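You operate a simulated robot arm through the tools that you are given. There is no shell and no other tool.

You run a simulated robot arm. Do the job below in one go: nothing can be reset, and whatever is moved stays where it is left.

## Task
Measure about half a glass of rice into the blue pan.
Fine: use the clear glass; bag and glass go back; no spills. Set down upright: bag, glass.

It is judged by the outcome, as a careful person would: the job done as asked, and still so three seconds after it is handed in. It fails if anything else is knocked over, pushed out of place, dropped, spilled or broken.

## Robot
A 7-joint arm with a two-finger parallel gripper, fixed in place. Base frame: the origin is on the floor under the middle of its stand, x ahead of it, y to its left, z up; the work surface is at about z = 0.91. Lengths are in m, angles in rad, forces in N, time in s.
With the tool pointing down near the work surface it reaches from about 0.24 to 0.68 m from the base axis. Its first joint turns from -1.152 to 1.152 rad. Payload 2.4 kg.
The TCP is the grasp point between the finger pads, 0.03 m short of the fingertips. In the tool frame z runs along the fingers and y along their closing line. The gripper opens to 0.094 m. The fingers are 0.028 m wide and 0.01 m thick; the gripper's body (0.05 by 0.096 m) begins 0.055 m behind the TCP.
Orientation is that of the tool frame in the base frame, as [roll, pitch, yaw] about the fixed x, y, z axes, in that order (R = Rz(yaw) Ry(pitch) Rx(roll)). With the fingers straight down and closing along the base's y, the tool's x points along the base's -x, its y along +y and its z along -z.

## Interface
- The arm moves only by the tool send_rows. Its argument "increments" is a list of rows, each a list of 7 numbers: the shift along the tool's x, y, z in units of 20 mm (1.0 is 20 mm), then the turn, a rotation vector about the tool's x, y, z in units of 8 degrees (1.0 is 8 degrees), then the finger opening in m, from 0 to 0.094. In form: [[dx, dy, dz, ax, ay, az, jaw], ...]. A call has 1 to 20 rows; each row shifts and turns the commanded pose from where the row before left it, along the tool's axes as they then stand. A call with a number of a shift or a turn outside -1 to 1 is refused whole. Each row takes 0.2 s and may step no farther than 0.05 m and 0.15 rad from the row before; otherwise, or with a gripper value out of range, the whole call is refused. A pose out of reach is approached as far as the arm can. The call stops where the force on the tool passes 70 N (or 10 N more than at its start, if that is more) or the arm is blocked; 0.2 s more then pass. Each finger travels about 0.153 m/s and halts on what it meets, pressing with about 42 N; the grip force reading is that of the motor and also rises with nothing between the fingers. The clock runs only during rows and for 0.2 s after the last one: add rows that do not move to give the fingers time. It gives the time, the measured TCP pose, the force on the tool (base axes), the opening and the grip force at its end, in the units of the frame above (readings bear some noise), with the torque about the TCP (base axes, N m) and any sound that the robot's microphone picked up.
- Cameras (640 x 400 px; columns grow to the right, rows downward): "scene" is fixed at [0.0305, 0.4545, 1.467]; the picture's right is [-0.89, -0.46, 0.00], its down [-0.20, 0.39, -0.90] and it looks along [0.41, -0.80, -0.44] (base axes); focal length 294 px, centre (320, 200). "wrist" rides on the gripper at [0.076, 0.014, -0.102] in the tool frame; the picture's right is [-0.18, 0.98, 0.00], its down [-0.75, -0.14, -0.64] and it looks along [-0.63, -0.12, 0.77] (tool axes); focal length 243 px, centre (320, 200). There is no depth. A picture from a camera that has moved, and an enlarged one, comes with that camera's place and axes in the base frame and with its lens. The place of the scene camera against the robot may be out by one fixed shift of up to 0.018 m in any direction.
- get_image(camera): a new picture of that camera. No time passes.
- inspect(camera, box): a new picture of the part [left, top, right, bottom] of that camera's present view, enlarged. No time passes.
- sign_off(): hands the job in; it is judged then, once.

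Places have to be worked out from the pictures, the camera data and where the tool is seen. Open the gripper and draw the arm clear of the work before you hand the job in, unless the task says otherwise.

The tools are called after "Request:" as a command line: name --pt "numbers of a row" for each row, then --argument value for the rest, lists and objects as JSON in quotes. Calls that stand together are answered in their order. send_rows: Moves the arm, as the interface text tells. Its arguments: {"type":"object","properties":{"increments":{"type":"array"}},"required":["increments"]} The other tools are called the same way: get_image (camera) takes a picture; inspect (camera, box) takes an enlarged picture of a part of a camera's view; sign_off () hands the job in.

At the start:

```text
clock: 0.0
eef_pos: [0.3711, 0.0216, 1.3344]
tcp_rot: [-3.141, 0.0, 3.141]
ft_force: [-0.1, 0.3, 0.2]
wrist_torque: [0.05, -0.01, -0.02]
gripper_width: 0.0939
gripper_force: 0.1
```

scene: 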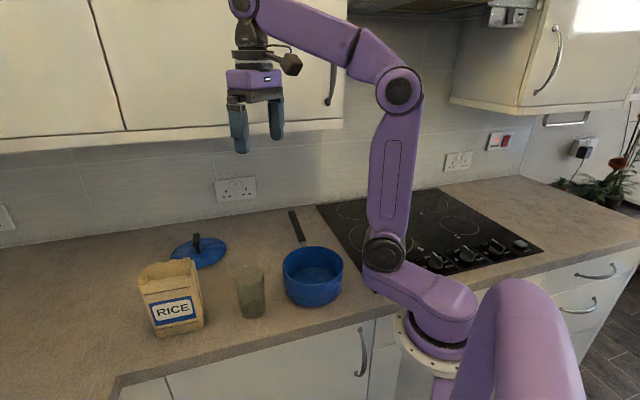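
wrist: 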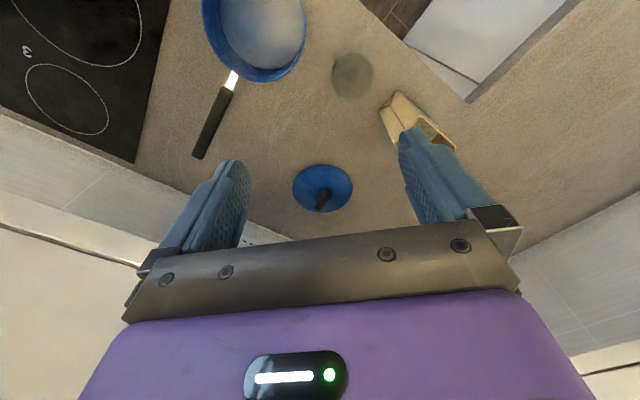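

I'll start by taking enlarged looks at the bag, glass and pan from both cameras to work out where they stand.

Request:
inspect --camera "scene" --box '[120, 200, 360, 350]'

Request:
inspect --camera "wrist" --box '[180, 0, 500, 200]'

```text
2.67 times, centred on (240, 275) of scene
camera zoom: at [0.0305, 0.4545, 1.467], right [-0.89, -0.46, 0.0], down [-0.2, 0.39, -0.9], along [0.41, -0.8, -0.44], focal length 783 px, centre (533, 0)
```

zoom: 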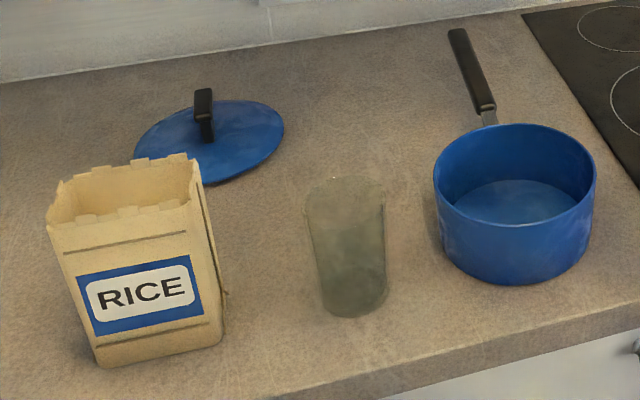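

```text
2.00 times, centred on (340, 100) of wrist
camera zoom: at [0.2951, 0.0362, 1.4379], right [0.18, 0.98, 0.0], down [0.75, -0.14, 0.64], along [0.63, -0.12, -0.77], focal length 485 px, centre (280, 400)
```

zoom: 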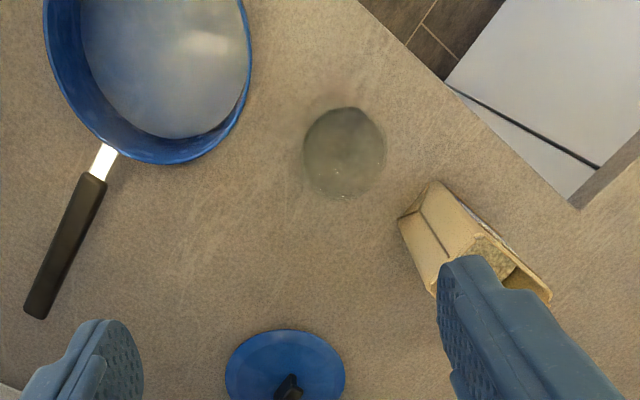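

From the two views I judge the glass at about (0.42, 0.07), the pan centre at about (0.315, -0.067) with its rim near z 0.99, and the bag centred near (0.54, 0.17), about 0.15 tall. I'll shift the arm left at height for a clearer wrist view into the bag.

Request:
send_rows --pt "0 1 0 0 0 0 0.094" --pt "0 1 0 0 0 0 0.094" --pt "0 1 0 0 0 0 0.094" --pt "0 1 0 0 0 0 0.094" --pt "0 1 0 0 0 0 0.094" --pt "0 1 0 0 0 0 0.094"

Request:
get_image --camera "wrist"

```text
clock: 1.4
eef_pos: [0.3708, 0.1419, 1.335]
tcp_rot: [-3.14, -0.001, -3.141]
ft_force: [0.2, -0.1, 0.3]
wrist_torque: [0.0, 0.03, 0.04]
gripper_width: 0.0943
gripper_force: 0.1
```

```text
taken
camera wrist: at [0.2955, 0.1569, 1.4381], right [0.18, 0.98, 0.0], down [0.75, -0.14, 0.64], along [0.63, -0.12, -0.77], focal length 243 px, centre (320, 200)
```

wrist: 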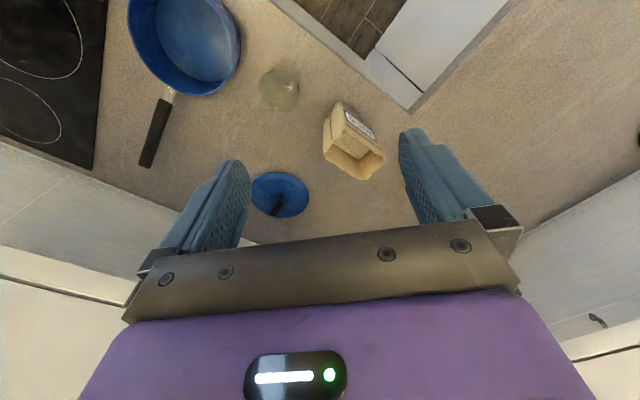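

The bag is now between the fingers in view. I'll zoom on it, the glass and the pan for exact corners.

Request:
inspect --camera "wrist" --box '[300, 80, 400, 200]'

Request:
inspect --camera "wrist" --box '[120, 0, 320, 125]'

Request:
get_image --camera "scene"

```text
3.33 times, centred on (350, 140) of wrist
camera zoom: at [0.2955, 0.1569, 1.4381], right [0.18, 0.98, 0.0], down [0.75, -0.14, 0.64], along [0.63, -0.12, -0.77], focal length 809 px, centre (220, 400)
```

zoom: 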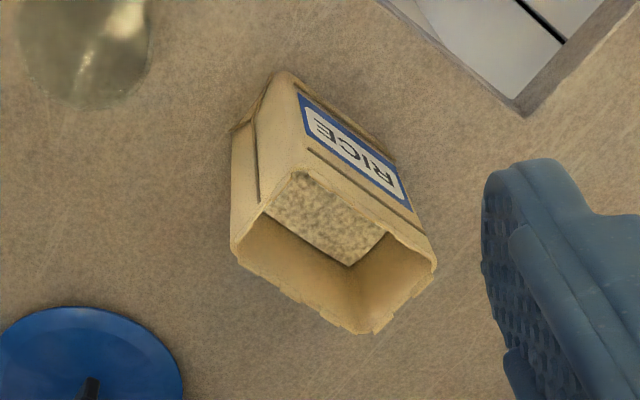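

```text
3.20 times, centred on (220, 62) of wrist
camera zoom: at [0.2955, 0.1569, 1.4381], right [0.18, 0.98, 0.0], down [0.75, -0.14, 0.64], along [0.63, -0.12, -0.77], focal length 776 px, centre (640, 640)
```

zoom: 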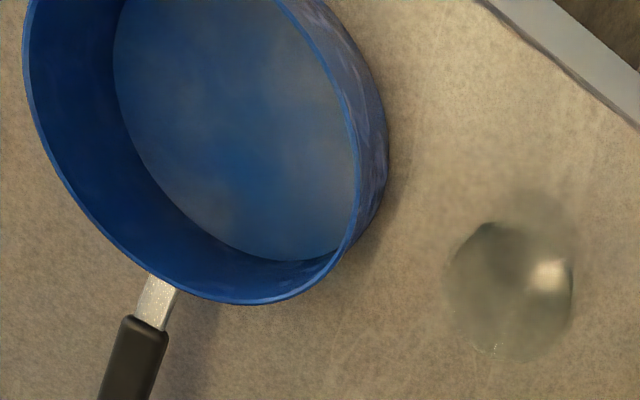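

```text
taken
```

scene: 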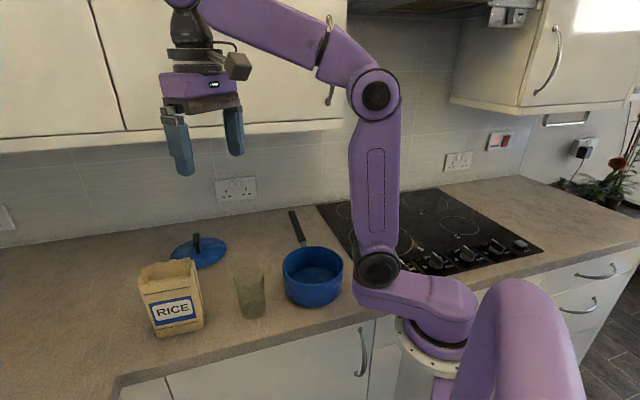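

The bag is centred near (0.52, 0.177), with its long side at 45°, about 0.092 x 0.054, its rim near z 1.06 and the rice surface near z 0.99. The glass is at (0.401, 0.068) with its rim at about 1.01. Before touching anything I'll test, high up, whether the arm can point its tool sideways for pouring, starting with a 90° yaw.

Request:
send_rows --pt "0 -1 0 0 0 0 0.094" --pt "0 -1 0 0 0 0 0.094" --pt "0 -1 0 0 0 0 0.094" --pt "0 -1 0 0 0 0 0.094" --pt "0 0 0 0 0 -1 0.094" --pt "0 0 0 0 0 -1 0.094" --pt "0 0 0 0 0 -1 0.094" --pt "0 0 0 0 0 -1 0.094" --pt "0 0 0 0 0 -1 0.094" --pt "0 0 0 0 0 -1 0.094" --pt "0 0 0 0 0 -1 0.094" --pt "0 0 0 0 0 -1 0.094" --pt "0 0 0 0 0 -1 0.094" --pt "0 0 0 0 0 -1 0.094" --pt "0 0 0 0 0 -1 0.094" --pt "0 0 0 0 0 -0.25 0.094"

Request:
get_image --camera "scene"

Request:
get_image --camera "wrist"

```text
clock: 4.8
eef_pos: [0.3702, 0.0614, 1.3349]
tcp_rot: [3.142, 0.001, -1.566]
ft_force: [0.1, -0.3, -0.4]
wrist_torque: [-0.03, -0.03, -0.01]
gripper_width: 0.0941
gripper_force: 0.1
```

```text
taken
```

scene: 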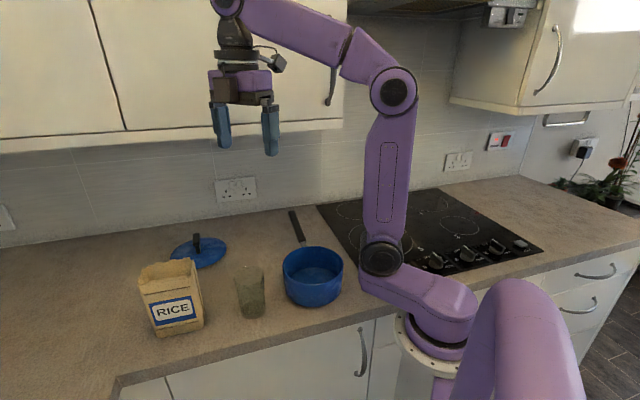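

```text
taken
camera wrist: at [0.3567, -0.0145, 1.4378], right [-0.98, 0.18, 0.0], down [0.14, 0.75, 0.64], along [0.12, 0.63, -0.77], focal length 243 px, centre (320, 200)
```

wrist: 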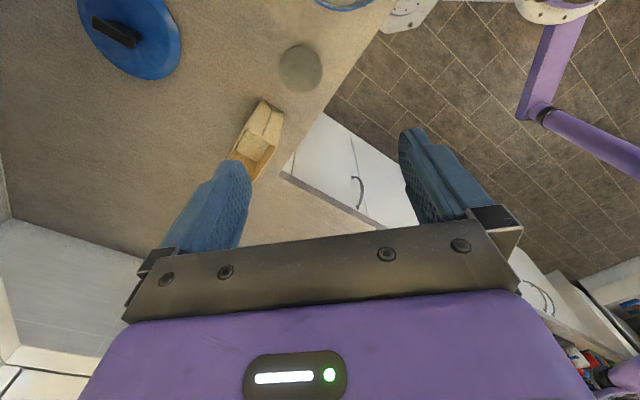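

The yaw worked. Next I'll tilt the tool toward -y by 90° in free space to test the horizontal pose.

Request:
send_rows --pt "0 0 0 0 1 0 0.094" --pt "0 0 0 0 1 0 0.094" --pt "0 0 0 0 1 0 0.094" --pt "0 0 0 0 1 0 0.094" --pt "0 0 0 0 1 0 0.094" --pt "0 0 0 0 1 0 0.094" --pt "0 0 0 0 1 0 0.094" --pt "0 0 0 0 1 0 0.094" --pt "0 0 0 0 1 0 0.094" --pt "0 0 0 0 1 0 0.094" --pt "0 0 0 0 1 0 0.094"

Request:
get_image --camera "scene"

Request:
get_image --camera "wrist"

```text
clock: 7.2
eef_pos: [0.3717, 0.0618, 1.3346]
tcp_rot: [-3.132, -1.538, -1.58]
ft_force: [-0.1, -0.3, 0.2]
wrist_torque: [-0.02, 0.01, -0.02]
gripper_width: 0.0939
gripper_force: 0.0
```

```text
taken
```

scene: 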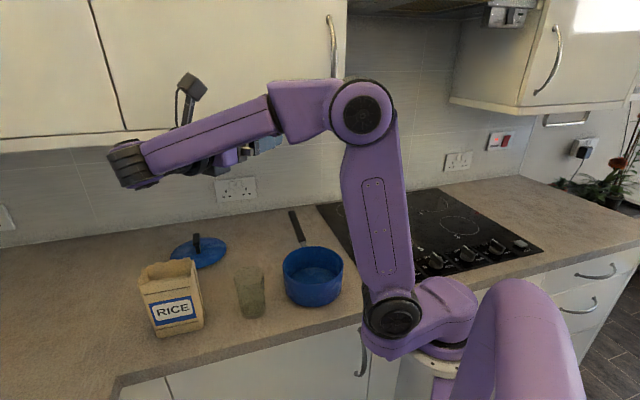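

```text
taken
camera wrist: at [0.3571, 0.1619, 1.4149], right [-0.98, 0.01, -0.18], down [0.14, 0.67, -0.73], along [0.12, -0.75, -0.66], focal length 243 px, centre (320, 200)
```

wrist: 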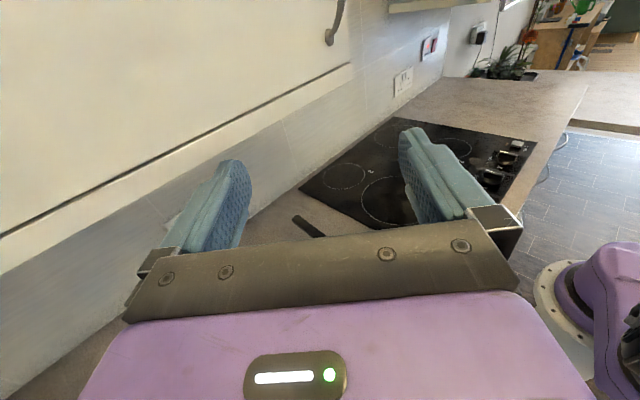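

The horizontal sideways pose is reachable at height. I'll bring it down to about z 1.12, still above everything, to see if it is reachable lower.

Request:
send_rows --pt "-1 -0.5 0 0 0 0 0.094" --pt "-1 -0.5 0 0 0 0 0.094" --pt "-1 -0.5 0 0 0 0 0.094" --pt "-1 0 0 0 0 0 0.094" --pt "-1 0 0 0 0 0 0.094" --pt "-1 0 0 0 0 0 0.094" --pt "-1 0 0 0 0 0 0.094" --pt "-1 0 0 0 0 0 0.094" --pt "-1 0 0 0 0 0 0.094" --pt "-1 0 0 0 0 0 0.094"

Request:
get_image --camera "scene"

Request:
get_image --camera "wrist"

```text
clock: 9.4
eef_pos: [0.4014, 0.0677, 1.1334]
tcp_rot: [-3.129, -1.534, -1.586]
ft_force: [0.4, 0.4, 0.1]
wrist_torque: [-0.01, -0.01, 0.01]
gripper_width: 0.0941
gripper_force: 0.0
```

```text
taken
```

scene: 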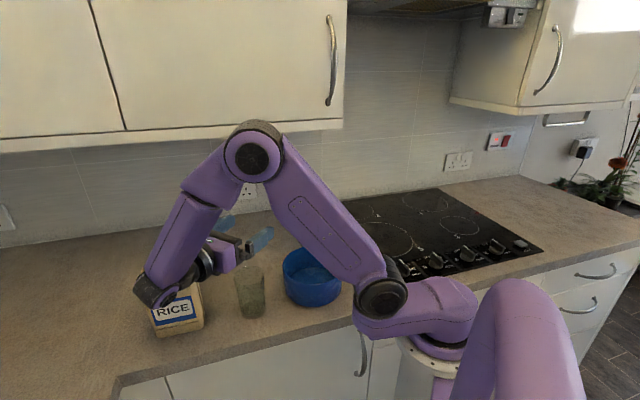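

```text
taken
camera wrist: at [0.3867, 0.1684, 1.2143], right [-0.98, 0.01, -0.18], down [0.14, 0.67, -0.73], along [0.12, -0.74, -0.66], focal length 243 px, centre (320, 200)
```

wrist: 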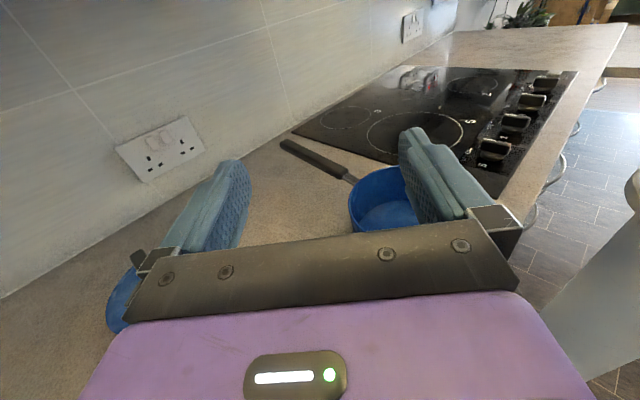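

The sideways pose works low down too, with about 2-3° of tilt left over. Next I'll test the pan pour pose: move the empty gripper above the pan's outer side, then roll it in a following call.

Request:
send_rows --pt "0 0.4 0.92 0 0 0 0.094" --pt "0 0.4 0.92 0 0 0 0.094" --pt "0 0.4 0.92 0 0 0 0.094" --pt "0 0.4 0.92 0 0 0 0.094" --pt "0 0.4 0.92 0 0 0 0.094" --pt "0 0.4 0.92 0 0 0 0.094" --pt "0 0.4 0.92 0 0 0 0.094" --pt "0 0 0 0 0 1 0.094" --pt "0 0 0 0 0 1 0.094" --pt "0 0 0 0 0 1 0.094" --pt "0 0 0 0 0 1 0.094" --pt "0 0 0 0 0 1 0.094" --pt "0 0 0 0 0 1 0.094" --pt "0 0 0 0 0 1 0.094" --pt "0 0 0 0 0 1 0.094" --pt "0 0 0 0 0 1 0.094"

Request:
get_image --camera "scene"

Request:
get_image --camera "wrist"

```text
clock: 12.8
eef_pos: [0.3445, -0.0609, 1.1306]
tcp_rot: [-1.608, -0.311, -3.13]
ft_force: [-0.2, -0.7, 0.1]
wrist_torque: [0.01, 0.03, -0.01]
gripper_width: 0.0942
gripper_force: 0.1
```

```text
taken
```

scene: 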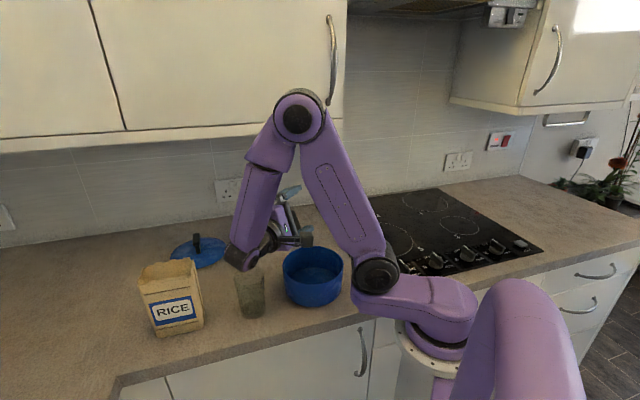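

```text
taken
camera wrist: at [0.2681, 0.0422, 1.1444], right [-0.13, 0.03, -0.99], down [0.76, 0.65, -0.07], along [0.64, -0.76, -0.11], focal length 243 px, centre (320, 200)
```

wrist: 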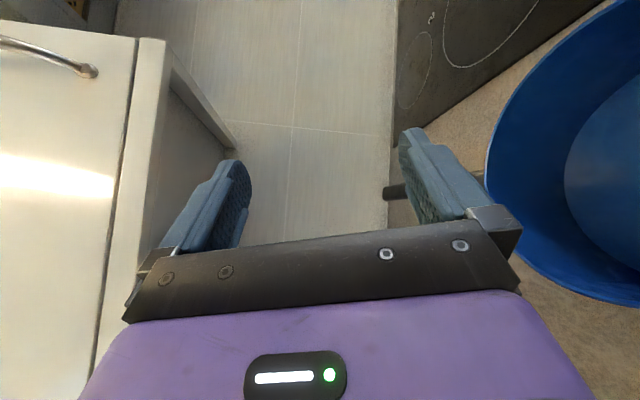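

The roll reached 72° cleanly. I'll continue it to about 128° to see whether the wrist allows a full pour.

Request:
send_rows --pt "0 0 0 0 0 1 0.094" --pt "0 0 0 0 0 1 0.094" --pt "0 0 0 0 0 1 0.094" --pt "0 0 0 0 0 1 0.094" --pt "0 0 0 0 0 1 0.094" --pt "0 0 0 0 0 1 0.094" --pt "0 0 0 0 0 1 0.094"

Request:
get_image --camera "scene"

```text
clock: 14.4
eef_pos: [0.344, -0.061, 1.1309]
tcp_rot: [-1.615, 0.665, 3.116]
ft_force: [0.3, -0.2, -0.6]
wrist_torque: [0.01, -0.01, -0.02]
gripper_width: 0.0943
gripper_force: 0.0
```

```text
taken
```

scene: 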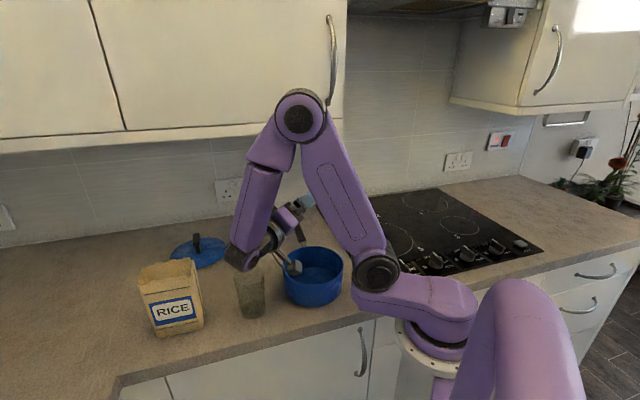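

The full 128° roll is possible, so the pan pour pose works. I'll undo the roll and lift away before going for the bag.

Request:
send_rows --pt "0 0 0 0 0 -1 0.094" --pt "0 0 0 0 0 -1 0.094" --pt "0 0 0 0 0 -1 0.094" --pt "0 0 0 0 0 -1 0.094" --pt "0 0 0 0 0 -1 0.094" --pt "0 0 0 0 0 -1 0.094" --pt "0 0 0 0 0 -1 0.094" --pt "0 0 0 0 0 -1 0.094" --pt "0 0 0 0 0 -1 0.094" --pt "0 0 0 0 0 -1 0.094" --pt "0 0 0 0 0 -1 0.094" --pt "0 0 0 0 0 -1 0.094" --pt "0 0 0 0 0 -1 0.094" --pt "0 0 0 0 0 -1 0.094" --pt "0 0 0 0 0 -1 0.094" --pt "0 0 0 0 0 -1 0.094" --pt "1 0 0 0 0 0 0.094" --pt "1 0 0 0 0 0 0.094" --pt "1 0 0 0 0 0 0.094" --pt "1 0 0 0 0 0 0.094"

```text
clock: 18.6
eef_pos: [0.3464, -0.0621, 1.212]
tcp_rot: [3.131, -1.535, -1.56]
ft_force: [0.0, -0.3, 0.6]
wrist_torque: [0.0, 0.0, 0.02]
gripper_width: 0.094
gripper_force: 0.0
```

The arm is clear above the pan. I'll turn the tool back to pointing down and set its yaw to 45° to match the bag.

Request:
send_rows --pt "0 0 0 0 -1 0 0.094" --pt "0 0 0 0 -1 0 0.094" --pt "0 0 0 0 -1 0 0.094" --pt "0 0 0 0 -1 0 0.094" --pt "0 0 0 0 -1 0 0.094" --pt "0 0 0 0 -1 0 0.094" --pt "0 0 0 0 -1 0 0.094" --pt "0 0 0 0 -1 0 0.094" --pt "0 0 0 0 -1 0 0.094" --pt "0 0 0 0 -1 0 0.094" --pt "0 0 0 0 -1 0 0.094" --pt "0 0 0 0 0 1 0.094" --pt "0 0 0 0 0 1 0.094" --pt "0 0 0 0 0 1 0.094" --pt "0 0 0 0 0 1 0.094" --pt "0 0 0 0 0 1 0.094" --pt "0 0 0 0 0 0.625 0.094" --pt "0 0 0 0 0 0 0.094"

```text
clock: 22.4
eef_pos: [0.3447, -0.0637, 1.2116]
tcp_rot: [-3.141, 0.001, -2.357]
ft_force: [0.4, 0.0, -0.1]
wrist_torque: [0.03, 0.04, 0.02]
gripper_width: 0.0942
gripper_force: 0.0
```

Tool is down at 45° yaw. I'll travel part way toward the bag and take a wrist view along its long axis to refine its position.

Request:
send_rows --pt "-0.978 0.153 0 0 0 0 0.094" --pt "-0.978 0.153 0 0 0 0 0.094" --pt "-0.978 0.153 0 0 0 0 0.094" --pt "-0.978 0.153 0 0 0 0 0.094" --pt "-0.978 0.153 0 0 0 0 0.094" --pt "-0.978 0.153 0 0 0 0 0.094" --pt "-0.978 0.153 0 0 0 0 0.094" --pt "-0.978 0.153 0 0 0 0 0.094" --pt "-0.978 0.153 0 0 0 0 0.094" --pt "-0.978 0.153 0 0 0 0 0.094" --pt "0 0 0 0 0 0 0.094"

Request:
get_image --camera "wrist"

Request:
get_image --camera "scene"

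```text
clock: 24.8
eef_pos: [0.4627, 0.0971, 1.2096]
tcp_rot: [3.141, 0.0, -2.356]
ft_force: [-0.1, -0.1, 0.1]
wrist_torque: [0.0, 0.03, 0.02]
gripper_width: 0.0942
gripper_force: 0.0
```

```text
taken
camera wrist: at [0.3987, 0.0542, 1.3121], right [-0.57, 0.82, 0.0], down [0.63, 0.43, 0.64], along [0.53, 0.36, -0.77], focal length 243 px, centre (320, 200)
```

wrist: 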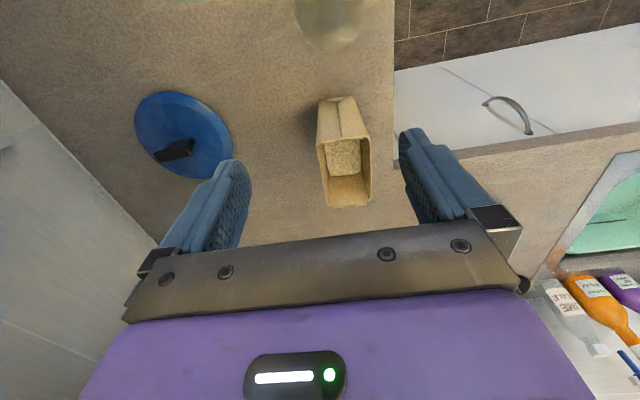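

```text
taken
```

scene: 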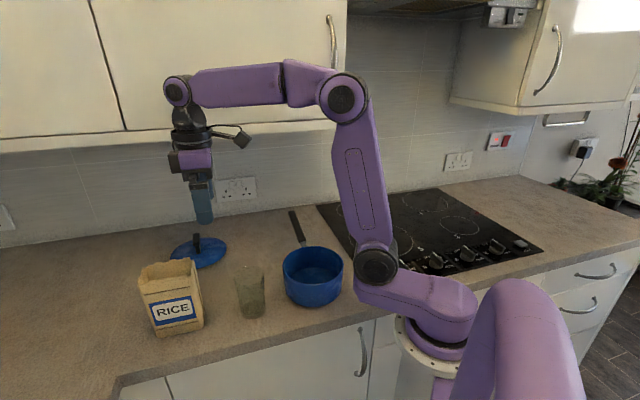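

Request:
inspect --camera "wrist" --box '[280, 80, 408, 220]'

Request:
inspect --camera "wrist" --box '[270, 0, 400, 80]'

```text
2.86 times, centred on (344, 150) of wrist
camera zoom: at [0.3987, 0.0542, 1.3121], right [-0.57, 0.82, 0.0], down [0.63, 0.43, 0.64], along [0.53, 0.36, -0.77], focal length 693 px, centre (251, 343)
```

zoom: 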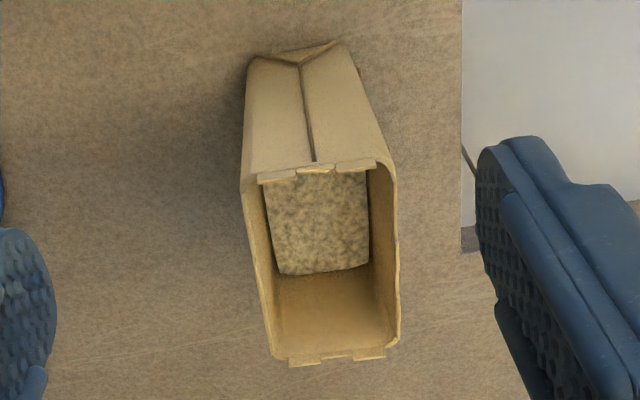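

```text
4.92 times, centred on (335, 40) of wrist
camera zoom: at [0.3987, 0.0542, 1.3121], right [-0.57, 0.82, 0.0], down [0.63, 0.43, 0.64], along [0.53, 0.36, -0.77], focal length 1194 px, centre (246, 988)
```

zoom: 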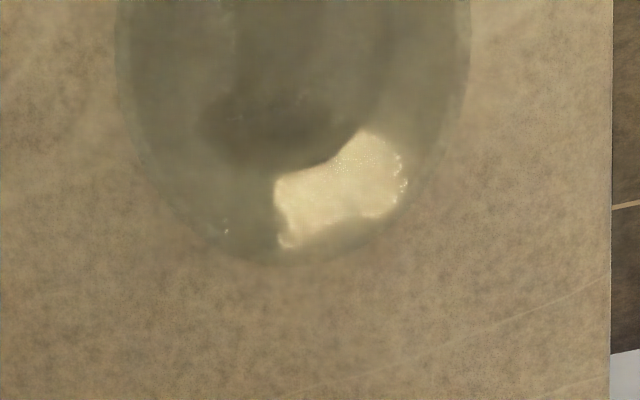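

Both wrist views agree: bag centre at (0.5205, 0.178), about 0.054-0.06 thick, with its long axis at about 44°. I'll move over it and come down to z≈1.09, where the fingertips are level with the rim, and check alignment.

Request:
send_rows --pt "-0.979 0.162 0 0 0 0.125 0.094" --pt "-0.979 0.162 0 0 0 0 0.094" --pt "-0.979 0.162 0 0 0 0 0.094" --pt "-0.979 0.162 0 0 0 0 0.094" --pt "-0.979 0.162 0 0 0 0 0.094" --pt "0 0 1 0 0 0 0.094" --pt "0 0 1 0 0 0 0.094" --pt "0 0 1 0 0 0 0.094" --pt "0 0 1 0 0 0 0.094" --pt "0 0 1 0 0 0 0.094" --pt "0 0 0.8 0 0 0 0.094" --pt "0 0 0 0 0 0 0.094"

Request:
get_image --camera "wrist"

Request:
inspect --camera "scene" --box '[100, 160, 292, 340]'

```text
clock: 27.4
eef_pos: [0.5196, 0.1776, 1.0945]
tcp_rot: [3.141, 0.0, -2.373]
ft_force: [0.1, 0.0, 0.4]
wrist_torque: [0.0, 0.02, -0.01]
gripper_width: 0.0941
gripper_force: 0.1
```

```text
taken
camera wrist: at [0.4554, 0.1353, 1.1975], right [-0.55, 0.83, 0.0], down [0.64, 0.42, 0.64], along [0.54, 0.35, -0.77], focal length 243 px, centre (320, 200)
```

wrist: 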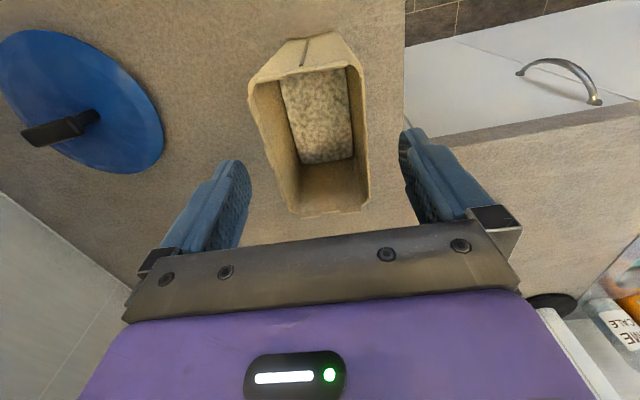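

```text
2.22 times, centred on (196, 250) of scene
camera zoom: at [0.0305, 0.4545, 1.467], right [-0.89, -0.46, 0.0], down [-0.2, 0.39, -0.9], along [0.41, -0.8, -0.44], focal length 652 px, centre (596, 89)
```

zoom: 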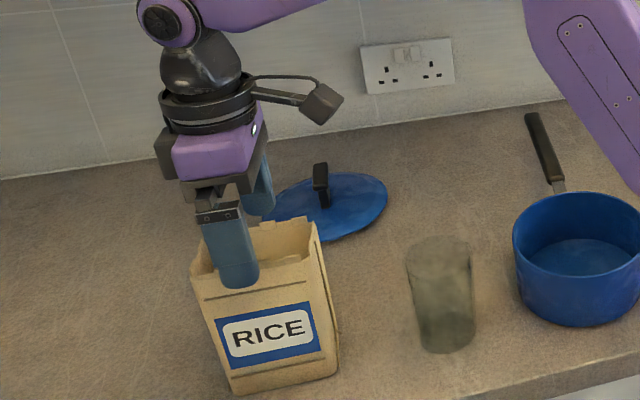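

The bag sits centred between the fingers: rim midpoint (0.521, 0.178) against TCP (0.5196, 0.1776). I'll descend to z≈1.018 so the fingers straddle the broad faces, leaving the palm about 1 cm above the rim.

Request:
send_rows --pt "0 0 0.7 0 0 0.125 0.094" --pt "0 0 0.7 0 0 0 0.094" --pt "0 0 0.7 0 0 0 0.094" --pt "0 0 0.7 0 0 0 0.094" --pt "0 0 0.6 0 0 0 0.094" --pt "0 0 0.4 0 0 0 0.094" --pt "0 0 0 0 0 0 0.094"

Request:
get_image --camera "wrist"

Request:
inspect --camera "scene" --box '[100, 180, 260, 340]'

```text
clock: 29.0
eef_pos: [0.5209, 0.1772, 1.0188]
tcp_rot: [-3.141, 0.0, -2.391]
ft_force: [-0.4, -0.4, -0.2]
wrist_torque: [-0.02, -0.02, 0.02]
gripper_width: 0.094
gripper_force: 0.0
```

```text
taken
camera wrist: at [0.4548, 0.1365, 1.1223], right [-0.54, 0.84, 0.0], down [0.65, 0.41, 0.64], along [0.54, 0.34, -0.77], focal length 243 px, centre (320, 200)
```

wrist: 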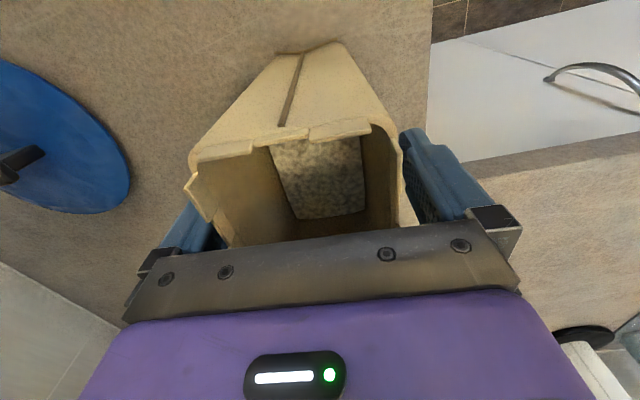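

```text
2.50 times, centred on (180, 260) of scene
camera zoom: at [0.0305, 0.4545, 1.467], right [-0.89, -0.46, 0.0], down [-0.2, 0.39, -0.9], along [0.41, -0.8, -0.44], focal length 734 px, centre (670, 50)
```

zoom: 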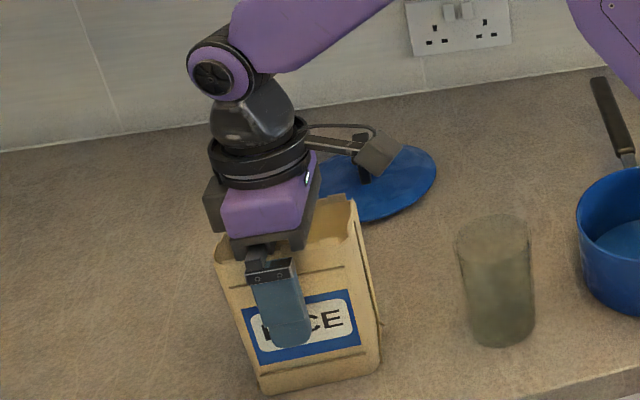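

The fingers straddle the bag with clear space on both sides and no force. I'll close in steps to see where they meet it.

Request:
send_rows --pt "0 0 0 0 0 0 0.075" --pt "0 0 0 0 0 0 0.062" --pt "0 0 0 0 0 0 0.056" --pt "0 0 0 0 0 0 0.05" --pt "0 0 0 0 0 0 0.046" --pt "0 0 0 0 0 0 0.046"

Request:
get_image --camera "wrist"

```text
clock: 30.4
eef_pos: [0.5192, 0.1766, 1.0205]
tcp_rot: [3.141, -0.001, -2.389]
ft_force: [-0.7, -0.3, 0.8]
wrist_torque: [0.03, 0.0, 0.02]
gripper_width: 0.0662
gripper_force: 42.5
```

```text
taken
camera wrist: at [0.4548, 0.1365, 1.1225], right [-0.54, 0.84, 0.0], down [0.65, 0.41, 0.64], along [0.54, 0.34, -0.77], focal length 243 px, centre (320, 200)
```

wrist: 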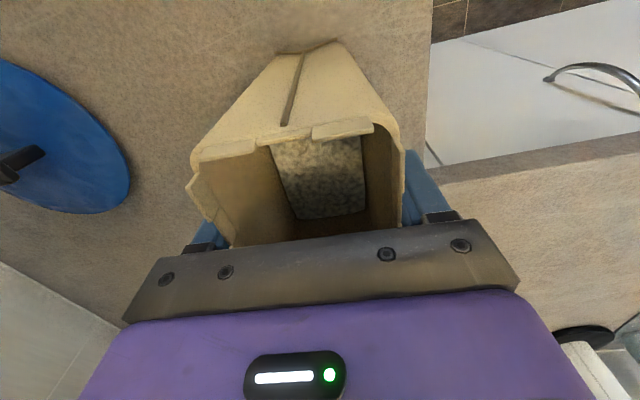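

The grip holds at 0.066 m with 42 N. I'll lift straight up slowly and read the weight.

Request:
send_rows --pt "0 0 -0.3 0 0 0 0.046" --pt "0 0 -0.5 0 0 0 0.046" --pt "0 0 -0.7 0 0 0 0.046" --pt "0 0 -0.5 0 0 0 0.046" --pt "0 0 0 0 0 0 0.046"

Request:
inspect --camera "scene" --box '[100, 180, 260, 340]'

Request:
get_image --camera "wrist"

```text
clock: 31.6
eef_pos: [0.521, 0.1789, 1.0588]
tcp_rot: [3.141, 0.0, -2.39]
ft_force: [0.0, 0.1, -3.3]
wrist_torque: [0.0, 0.01, -0.03]
gripper_width: 0.0659
gripper_force: 41.7
```

```text
2.50 times, centred on (180, 260) of scene
camera zoom: at [0.0305, 0.4546, 1.467], right [-0.89, -0.46, 0.0], down [-0.2, 0.39, -0.9], along [0.41, -0.8, -0.44], focal length 734 px, centre (670, 50)
```

zoom: 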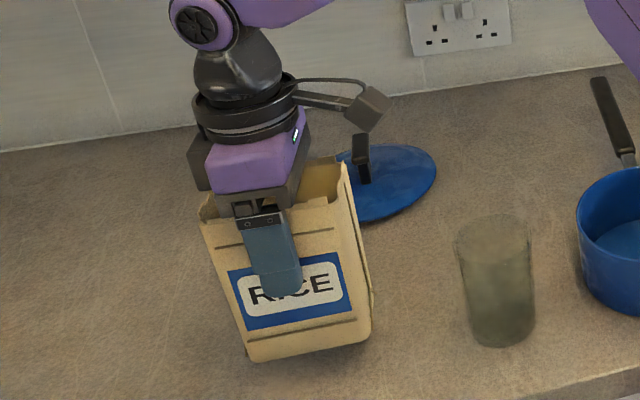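

```text
taken
camera wrist: at [0.4556, 0.1365, 1.162], right [-0.54, 0.84, 0.0], down [0.65, 0.41, 0.64], along [0.54, 0.34, -0.77], focal length 243 px, centre (320, 200)
```

wrist: 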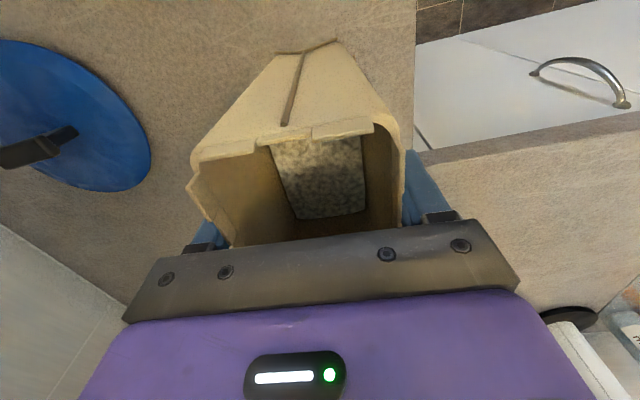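

The bag is held upright and clear of the counter, weighing about 3.3 N, which I can use to track how much I pour. I'll zoom in on the glass for its exact rim height while lifting the bag further.

Request:
send_rows --pt "0 0 -0.8 0 0 0 0.046" --pt "0 0 -1 0 0 0 0.046" --pt "0 0 -1 0 0 0 0.046" --pt "0 0 -1 0 0 0 0.046" --pt "0 0 -1 0 0 0 0.046" --pt "0 0 -1 0 0 0 0.046" --pt "0 0 -0.6 0 0 0 0.046" --pt "0 0 0 0 0 0 0.046"

Request:
inspect --camera "scene" --box '[215, 250, 285, 330]'

Request:
get_image --camera "scene"

```text
clock: 33.4
eef_pos: [0.5206, 0.177, 1.1868]
tcp_rot: [-3.141, 0.0, -2.389]
ft_force: [-0.2, -0.5, -3.1]
wrist_torque: [0.03, -0.01, 0.03]
gripper_width: 0.066
gripper_force: 42.2
```

```text
5.00 times, centred on (250, 290) of scene
camera zoom: at [0.0305, 0.4546, 1.467], right [-0.89, -0.46, 0.0], down [-0.2, 0.39, -0.9], along [0.41, -0.8, -0.44], focal length 1468 px, centre (670, -250)
```

zoom: 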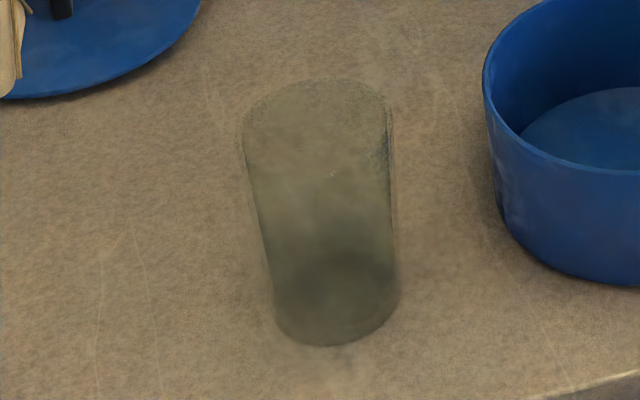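

```text
taken
```

scene: 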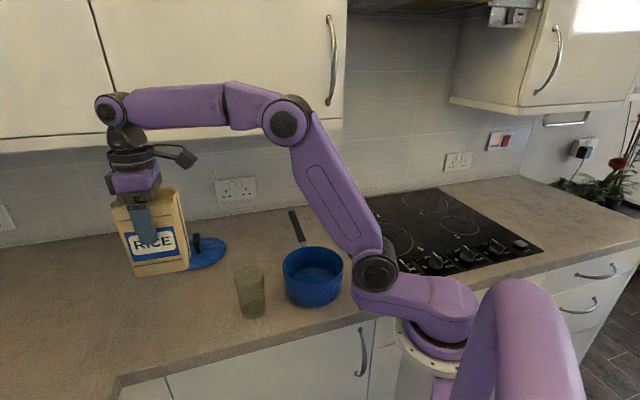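

The bag is at z≈1.19, with its bottom near 1.08, above the glass rim (about 1.015). I'll carry it over toward the glass and yaw to 90°, keeping it upright.

Request:
send_rows --pt "0.44 -0.108 0 0 0 0 0.046" --pt "0.88 -0.217 0 0 0 0 0.046" --pt "0.88 -0.217 0 0 0 0 0.046" --pt "0.88 -0.217 0 0 0 0 0.046" --pt "0.88 -0.217 0 0 0 0 0.046" --pt "0.88 -0.217 0 0 0 0 0.046" --pt "0.88 -0.217 0 0 0 0 0.046" --pt "0.88 -0.217 0 0 0 0 0.046" --pt "0.88 -0.217 0 0 0 0 0.046" --pt "0.88 -0.217 0 0 0 0 0.046" --pt "0.88 -0.217 0 0 0 0 0.046" --pt "0.88 -0.217 0 0 0 0 0.046" --pt "0.44 -0.108 0 0 0 -0.87 0.046" --pt "0 0 0 0 0 -1 0.046" --pt "0 0 0 0 0 -1 0.046" --pt "0 0 0 0 0 -1 0.046" --pt "0 0 0 0 0 -1 0.046" --pt "0 0 0 0 0 -1 0.046" --pt "0 0 0 0 0 0 0.046"

Request:
get_image --camera "scene"

Request:
get_image --camera "wrist"

```text
clock: 37.4
eef_pos: [0.4021, -0.0055, 1.1863]
tcp_rot: [3.14, 0.002, -1.57]
ft_force: [-0.2, -0.6, -3.5]
wrist_torque: [0.01, -0.01, 0.0]
gripper_width: 0.0659
gripper_force: 42.0
```

```text
taken
```

scene: 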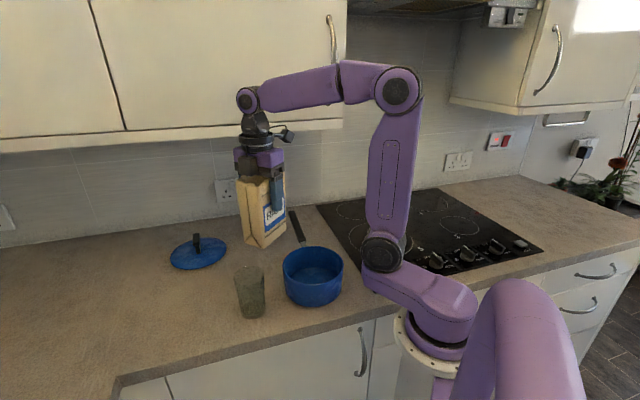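

```text
taken
camera wrist: at [0.388, -0.0802, 1.2895], right [-0.98, 0.18, 0.0], down [0.14, 0.75, 0.64], along [0.12, 0.63, -0.77], focal length 243 px, centre (320, 200)
```

wrist: 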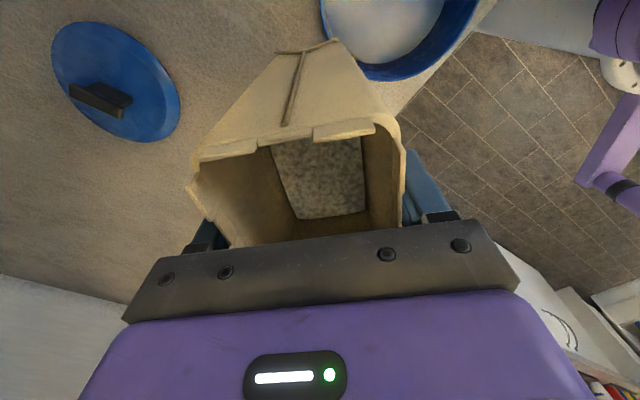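

The bag is upright with yaw 90°, beside the glass. I'll start tilting at height: 48° first, then a 24° roll so that one corner of the opening becomes the spout.

Request:
send_rows --pt "0 0 0 0 0.6 0 0.046" --pt "0 0 0 0 0.9 0 0.046" --pt "0 0 0 0 0.9 0 0.046" --pt "0 0 0 0 0.9 0 0.046" --pt "0 0 0 0 0.9 0 0.046" --pt "0 0 0 0 0.9 0 0.046" --pt "0 0 0 0 0.9 0 0.046" --pt "0 0 0 0 0 0.6 0.046" --pt "0 0 0 0 0 0.8 0.046" --pt "0 0 0 0 0 0.8 0.046" --pt "0 0 0 0 0 0.8 0.046" --pt "0 0 0 0 0 0 0.046"

Request:
get_image --camera "scene"

Request:
get_image --camera "wrist"

```text
clock: 40.0
eef_pos: [0.4005, -0.0028, 1.1856]
tcp_rot: [-2.716, -0.745, -2.16]
ft_force: [-0.7, -0.6, -3.4]
wrist_torque: [0.13, -0.01, -0.03]
gripper_width: 0.0662
gripper_force: 41.9
```

```text
taken
```

scene: 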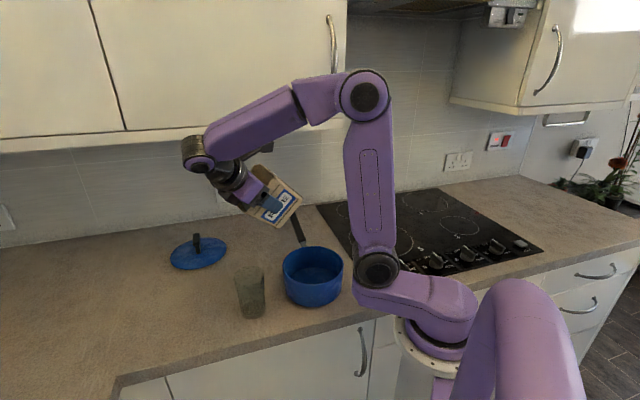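

```text
taken
camera wrist: at [0.3575, 0.0296, 1.3027], right [-0.82, 0.38, -0.42], down [0.44, 0.9, -0.04], along [0.37, -0.22, -0.91], focal length 243 px, centre (320, 200)
```

wrist: 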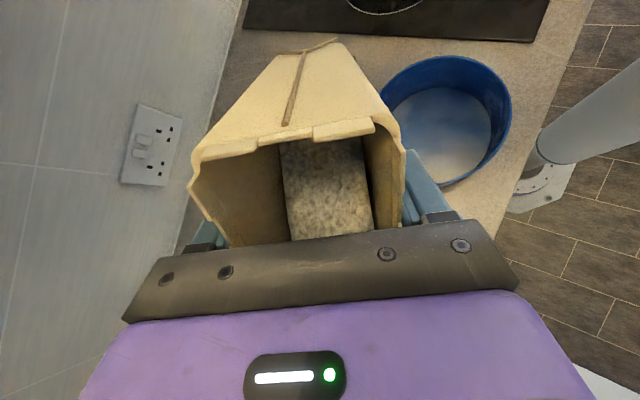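

Request:
inspect --camera "wrist" --box '[180, 30, 420, 250]'

Request:
inspect --camera "scene" --box '[180, 130, 340, 330]'

```text
1.82 times, centred on (300, 140) of wrist
camera zoom: at [0.3575, 0.0296, 1.3027], right [-0.82, 0.38, -0.42], down [0.44, 0.9, -0.04], along [0.37, -0.22, -0.91], focal length 441 px, centre (356, 309)
```

zoom: 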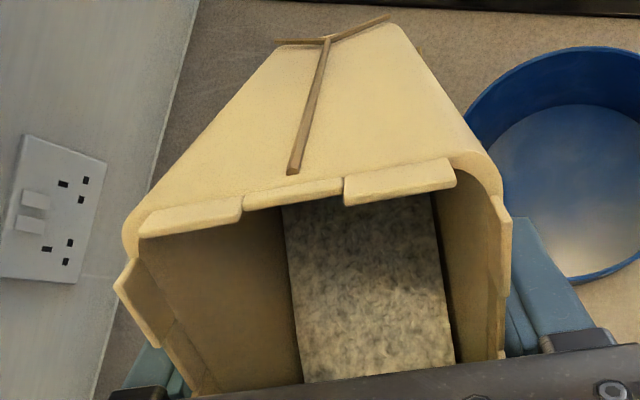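

```text
2.00 times, centred on (260, 230) of scene
camera zoom: at [0.0305, 0.4545, 1.467], right [-0.89, -0.46, 0.0], down [-0.2, 0.39, -0.9], along [0.41, -0.8, -0.44], focal length 587 px, centre (440, 140)
```

zoom: 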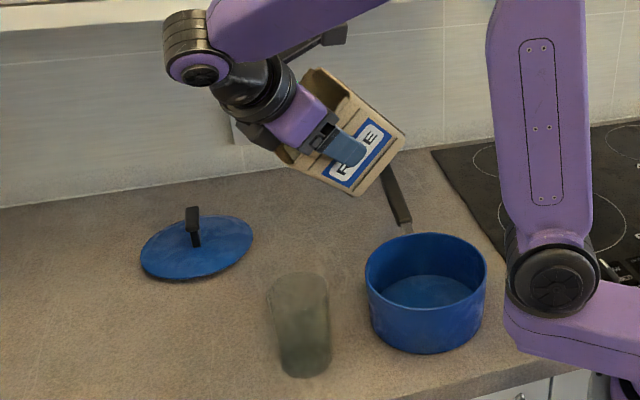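

The tilt (48°) and roll (24°) match plan, and the spout corner should be near (0.391, 0.064, 1.17), right over the glass. I'll lower about 6 cm while tilting on to 64°, then look again.

Request:
send_rows --pt "-0.543 0.242 0.535 0.203 0.457 0 0.046" --pt "-0.576 0.256 0.493 0.203 0.457 0 0.046" --pt "-0.606 0.27 0.447 0.203 0.457 0 0.046" --pt "-0.633 0.282 0.4 0.203 0.457 0 0.046" --pt "0 0 0 0 0 0 0.046"

Request:
inspect --camera "scene" --box '[180, 170, 340, 330]'

Request:
inspect --camera "wrist" --box '[180, 30, 420, 250]'

```text
clock: 41.2
eef_pos: [0.4, -0.0048, 1.1217]
tcp_rot: [-2.445, -0.962, -2.364]
ft_force: [-0.5, 0.0, -3.4]
wrist_torque: [0.13, 0.0, -0.02]
gripper_width: 0.0661
gripper_force: 42.2
```

```text
2.50 times, centred on (260, 250) of scene
camera zoom: at [0.0305, 0.4545, 1.467], right [-0.89, -0.46, 0.0], down [-0.2, 0.39, -0.9], along [0.41, -0.8, -0.44], focal length 734 px, centre (470, 75)
```

zoom: 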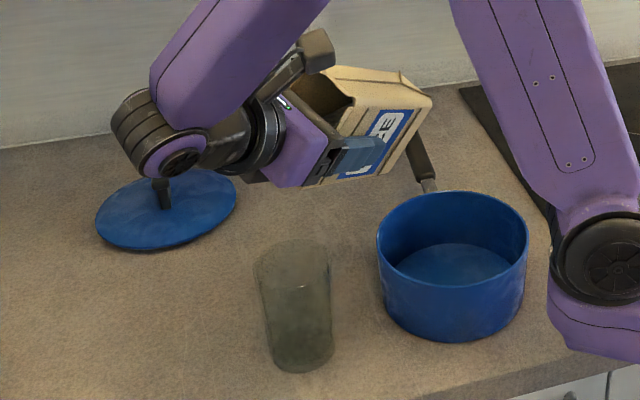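

```text
1.82 times, centred on (300, 140) of wrist
camera zoom: at [0.3573, 0.0607, 1.2244], right [-0.82, 0.25, -0.51], down [0.44, 0.85, -0.29], along [0.36, -0.46, -0.81], focal length 441 px, centre (356, 309)
```

zoom: 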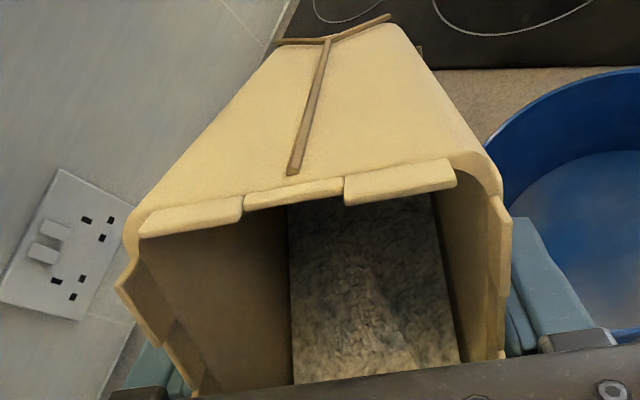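

No rice has moved out yet (still 3.4 N), and the corner should be right above the glass mouth. I'll continue to about 72° with the corner lowered to z≈1.055.

Request:
send_rows --pt "-0.627 0.279 0.167 0.203 0.457 0 0.046" --pt "-0.635 0.283 0.12 0.203 0.457 0 0.046" --pt "0 0 0 0 0 0 0.046" --pt "0 0 0 0 0 0 0.046"

Request:
inspect --camera "scene" --box '[180, 190, 340, 330]'

Request:
get_image --camera "wrist"

```text
clock: 42.2
eef_pos: [0.4, 0.0025, 1.0939]
tcp_rot: [-2.245, -1.055, -2.536]
ft_force: [0.5, -1.2, -2.9]
wrist_torque: [0.13, 0.0, 0.01]
gripper_width: 0.066
gripper_force: 42.1
```

```text
2.86 times, centred on (260, 260) of scene
camera zoom: at [0.0305, 0.4545, 1.467], right [-0.89, -0.46, 0.0], down [-0.2, 0.39, -0.9], along [0.41, -0.8, -0.44], focal length 839 px, centre (491, 29)
```

zoom: 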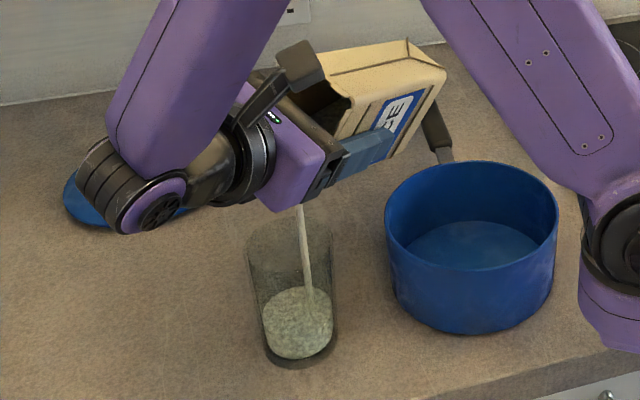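

```text
taken
camera wrist: at [0.3574, 0.0798, 1.1872], right [-0.82, 0.18, -0.54], down [0.44, 0.81, -0.4], along [0.36, -0.57, -0.74], focal length 243 px, centre (320, 200)
```

wrist: 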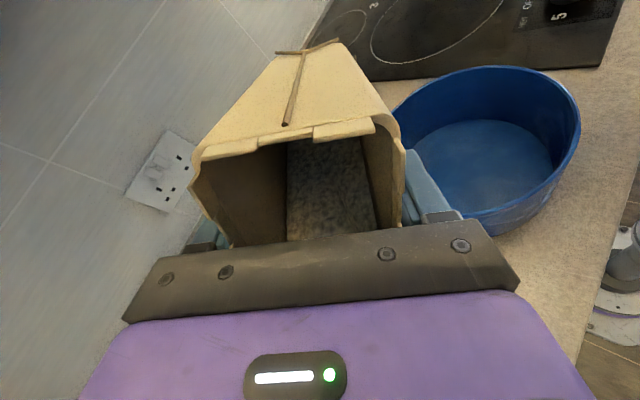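

Rice is flowing in a thin stream well inside the glass, which is already about a third full and filling fast. I'll tilt back right away so the remaining flow brings it toward half.

Request:
send_rows --pt "0 0 0 -0.4 -0.9 0 0.046" --pt "0 0 0 -0.4 -0.9 0 0.046" --pt "0 0 0 -0.2 -0.45 0 0.046"

Request:
inspect --camera "scene" --box '[180, 190, 340, 330]'

Request:
get_image --camera "wrist"

```text
clock: 43.0
eef_pos: [0.4013, 0.0017, 1.0955]
tcp_rot: [-2.657, -0.809, -2.2]
ft_force: [0.4, 0.1, -3.4]
wrist_torque: [0.12, -0.01, 0.0]
gripper_width: 0.0662
gripper_force: 42.3
```

```text
2.86 times, centred on (260, 260) of scene
camera zoom: at [0.0305, 0.4545, 1.467], right [-0.89, -0.46, 0.0], down [-0.2, 0.39, -0.9], along [0.41, -0.8, -0.44], focal length 839 px, centre (491, 29)
```

zoom: 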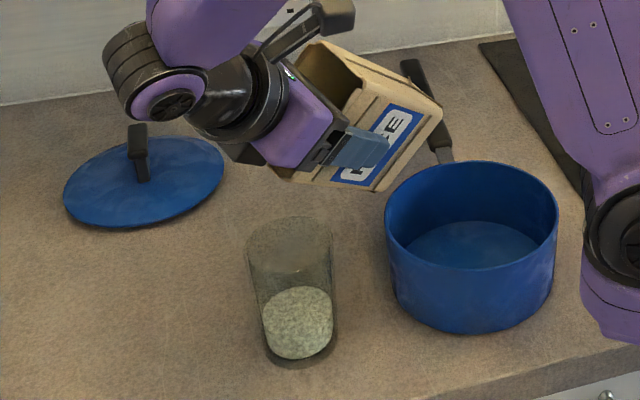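

```text
taken
camera wrist: at [0.3579, 0.0439, 1.2084], right [-0.82, 0.35, -0.45], down [0.44, 0.89, -0.11], along [0.36, -0.28, -0.89], focal length 243 px, centre (320, 200)
```

wrist: 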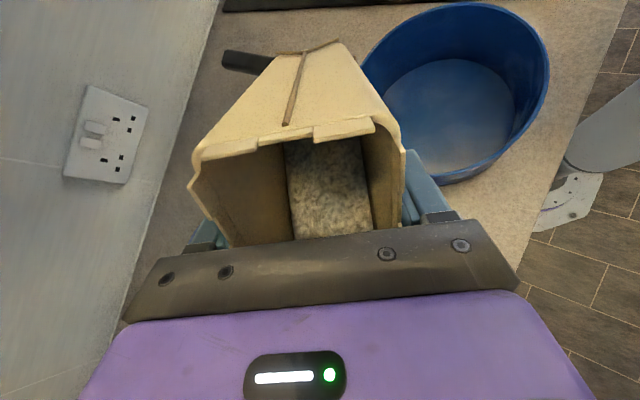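

The flow has stopped, with no visible spill. I'll zoom in on the glass to judge its level.

Request:
inspect --camera "scene" --box '[215, 255, 285, 325]'

```text
5.71 times, centred on (250, 290) of scene
camera zoom: at [0.0305, 0.4545, 1.467], right [-0.89, -0.46, 0.0], down [-0.2, 0.39, -0.9], along [0.41, -0.8, -0.44], focal length 1677 px, centre (720, -314)
```

zoom: 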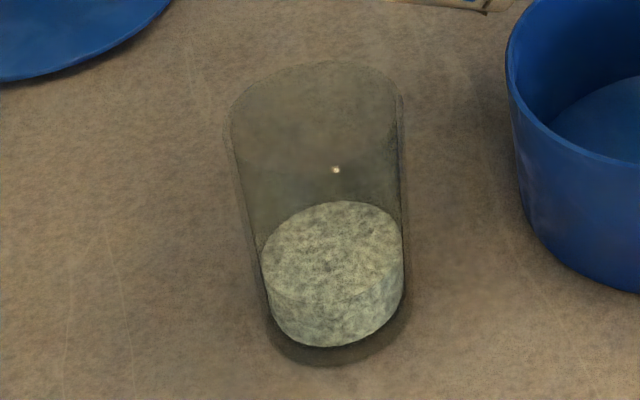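

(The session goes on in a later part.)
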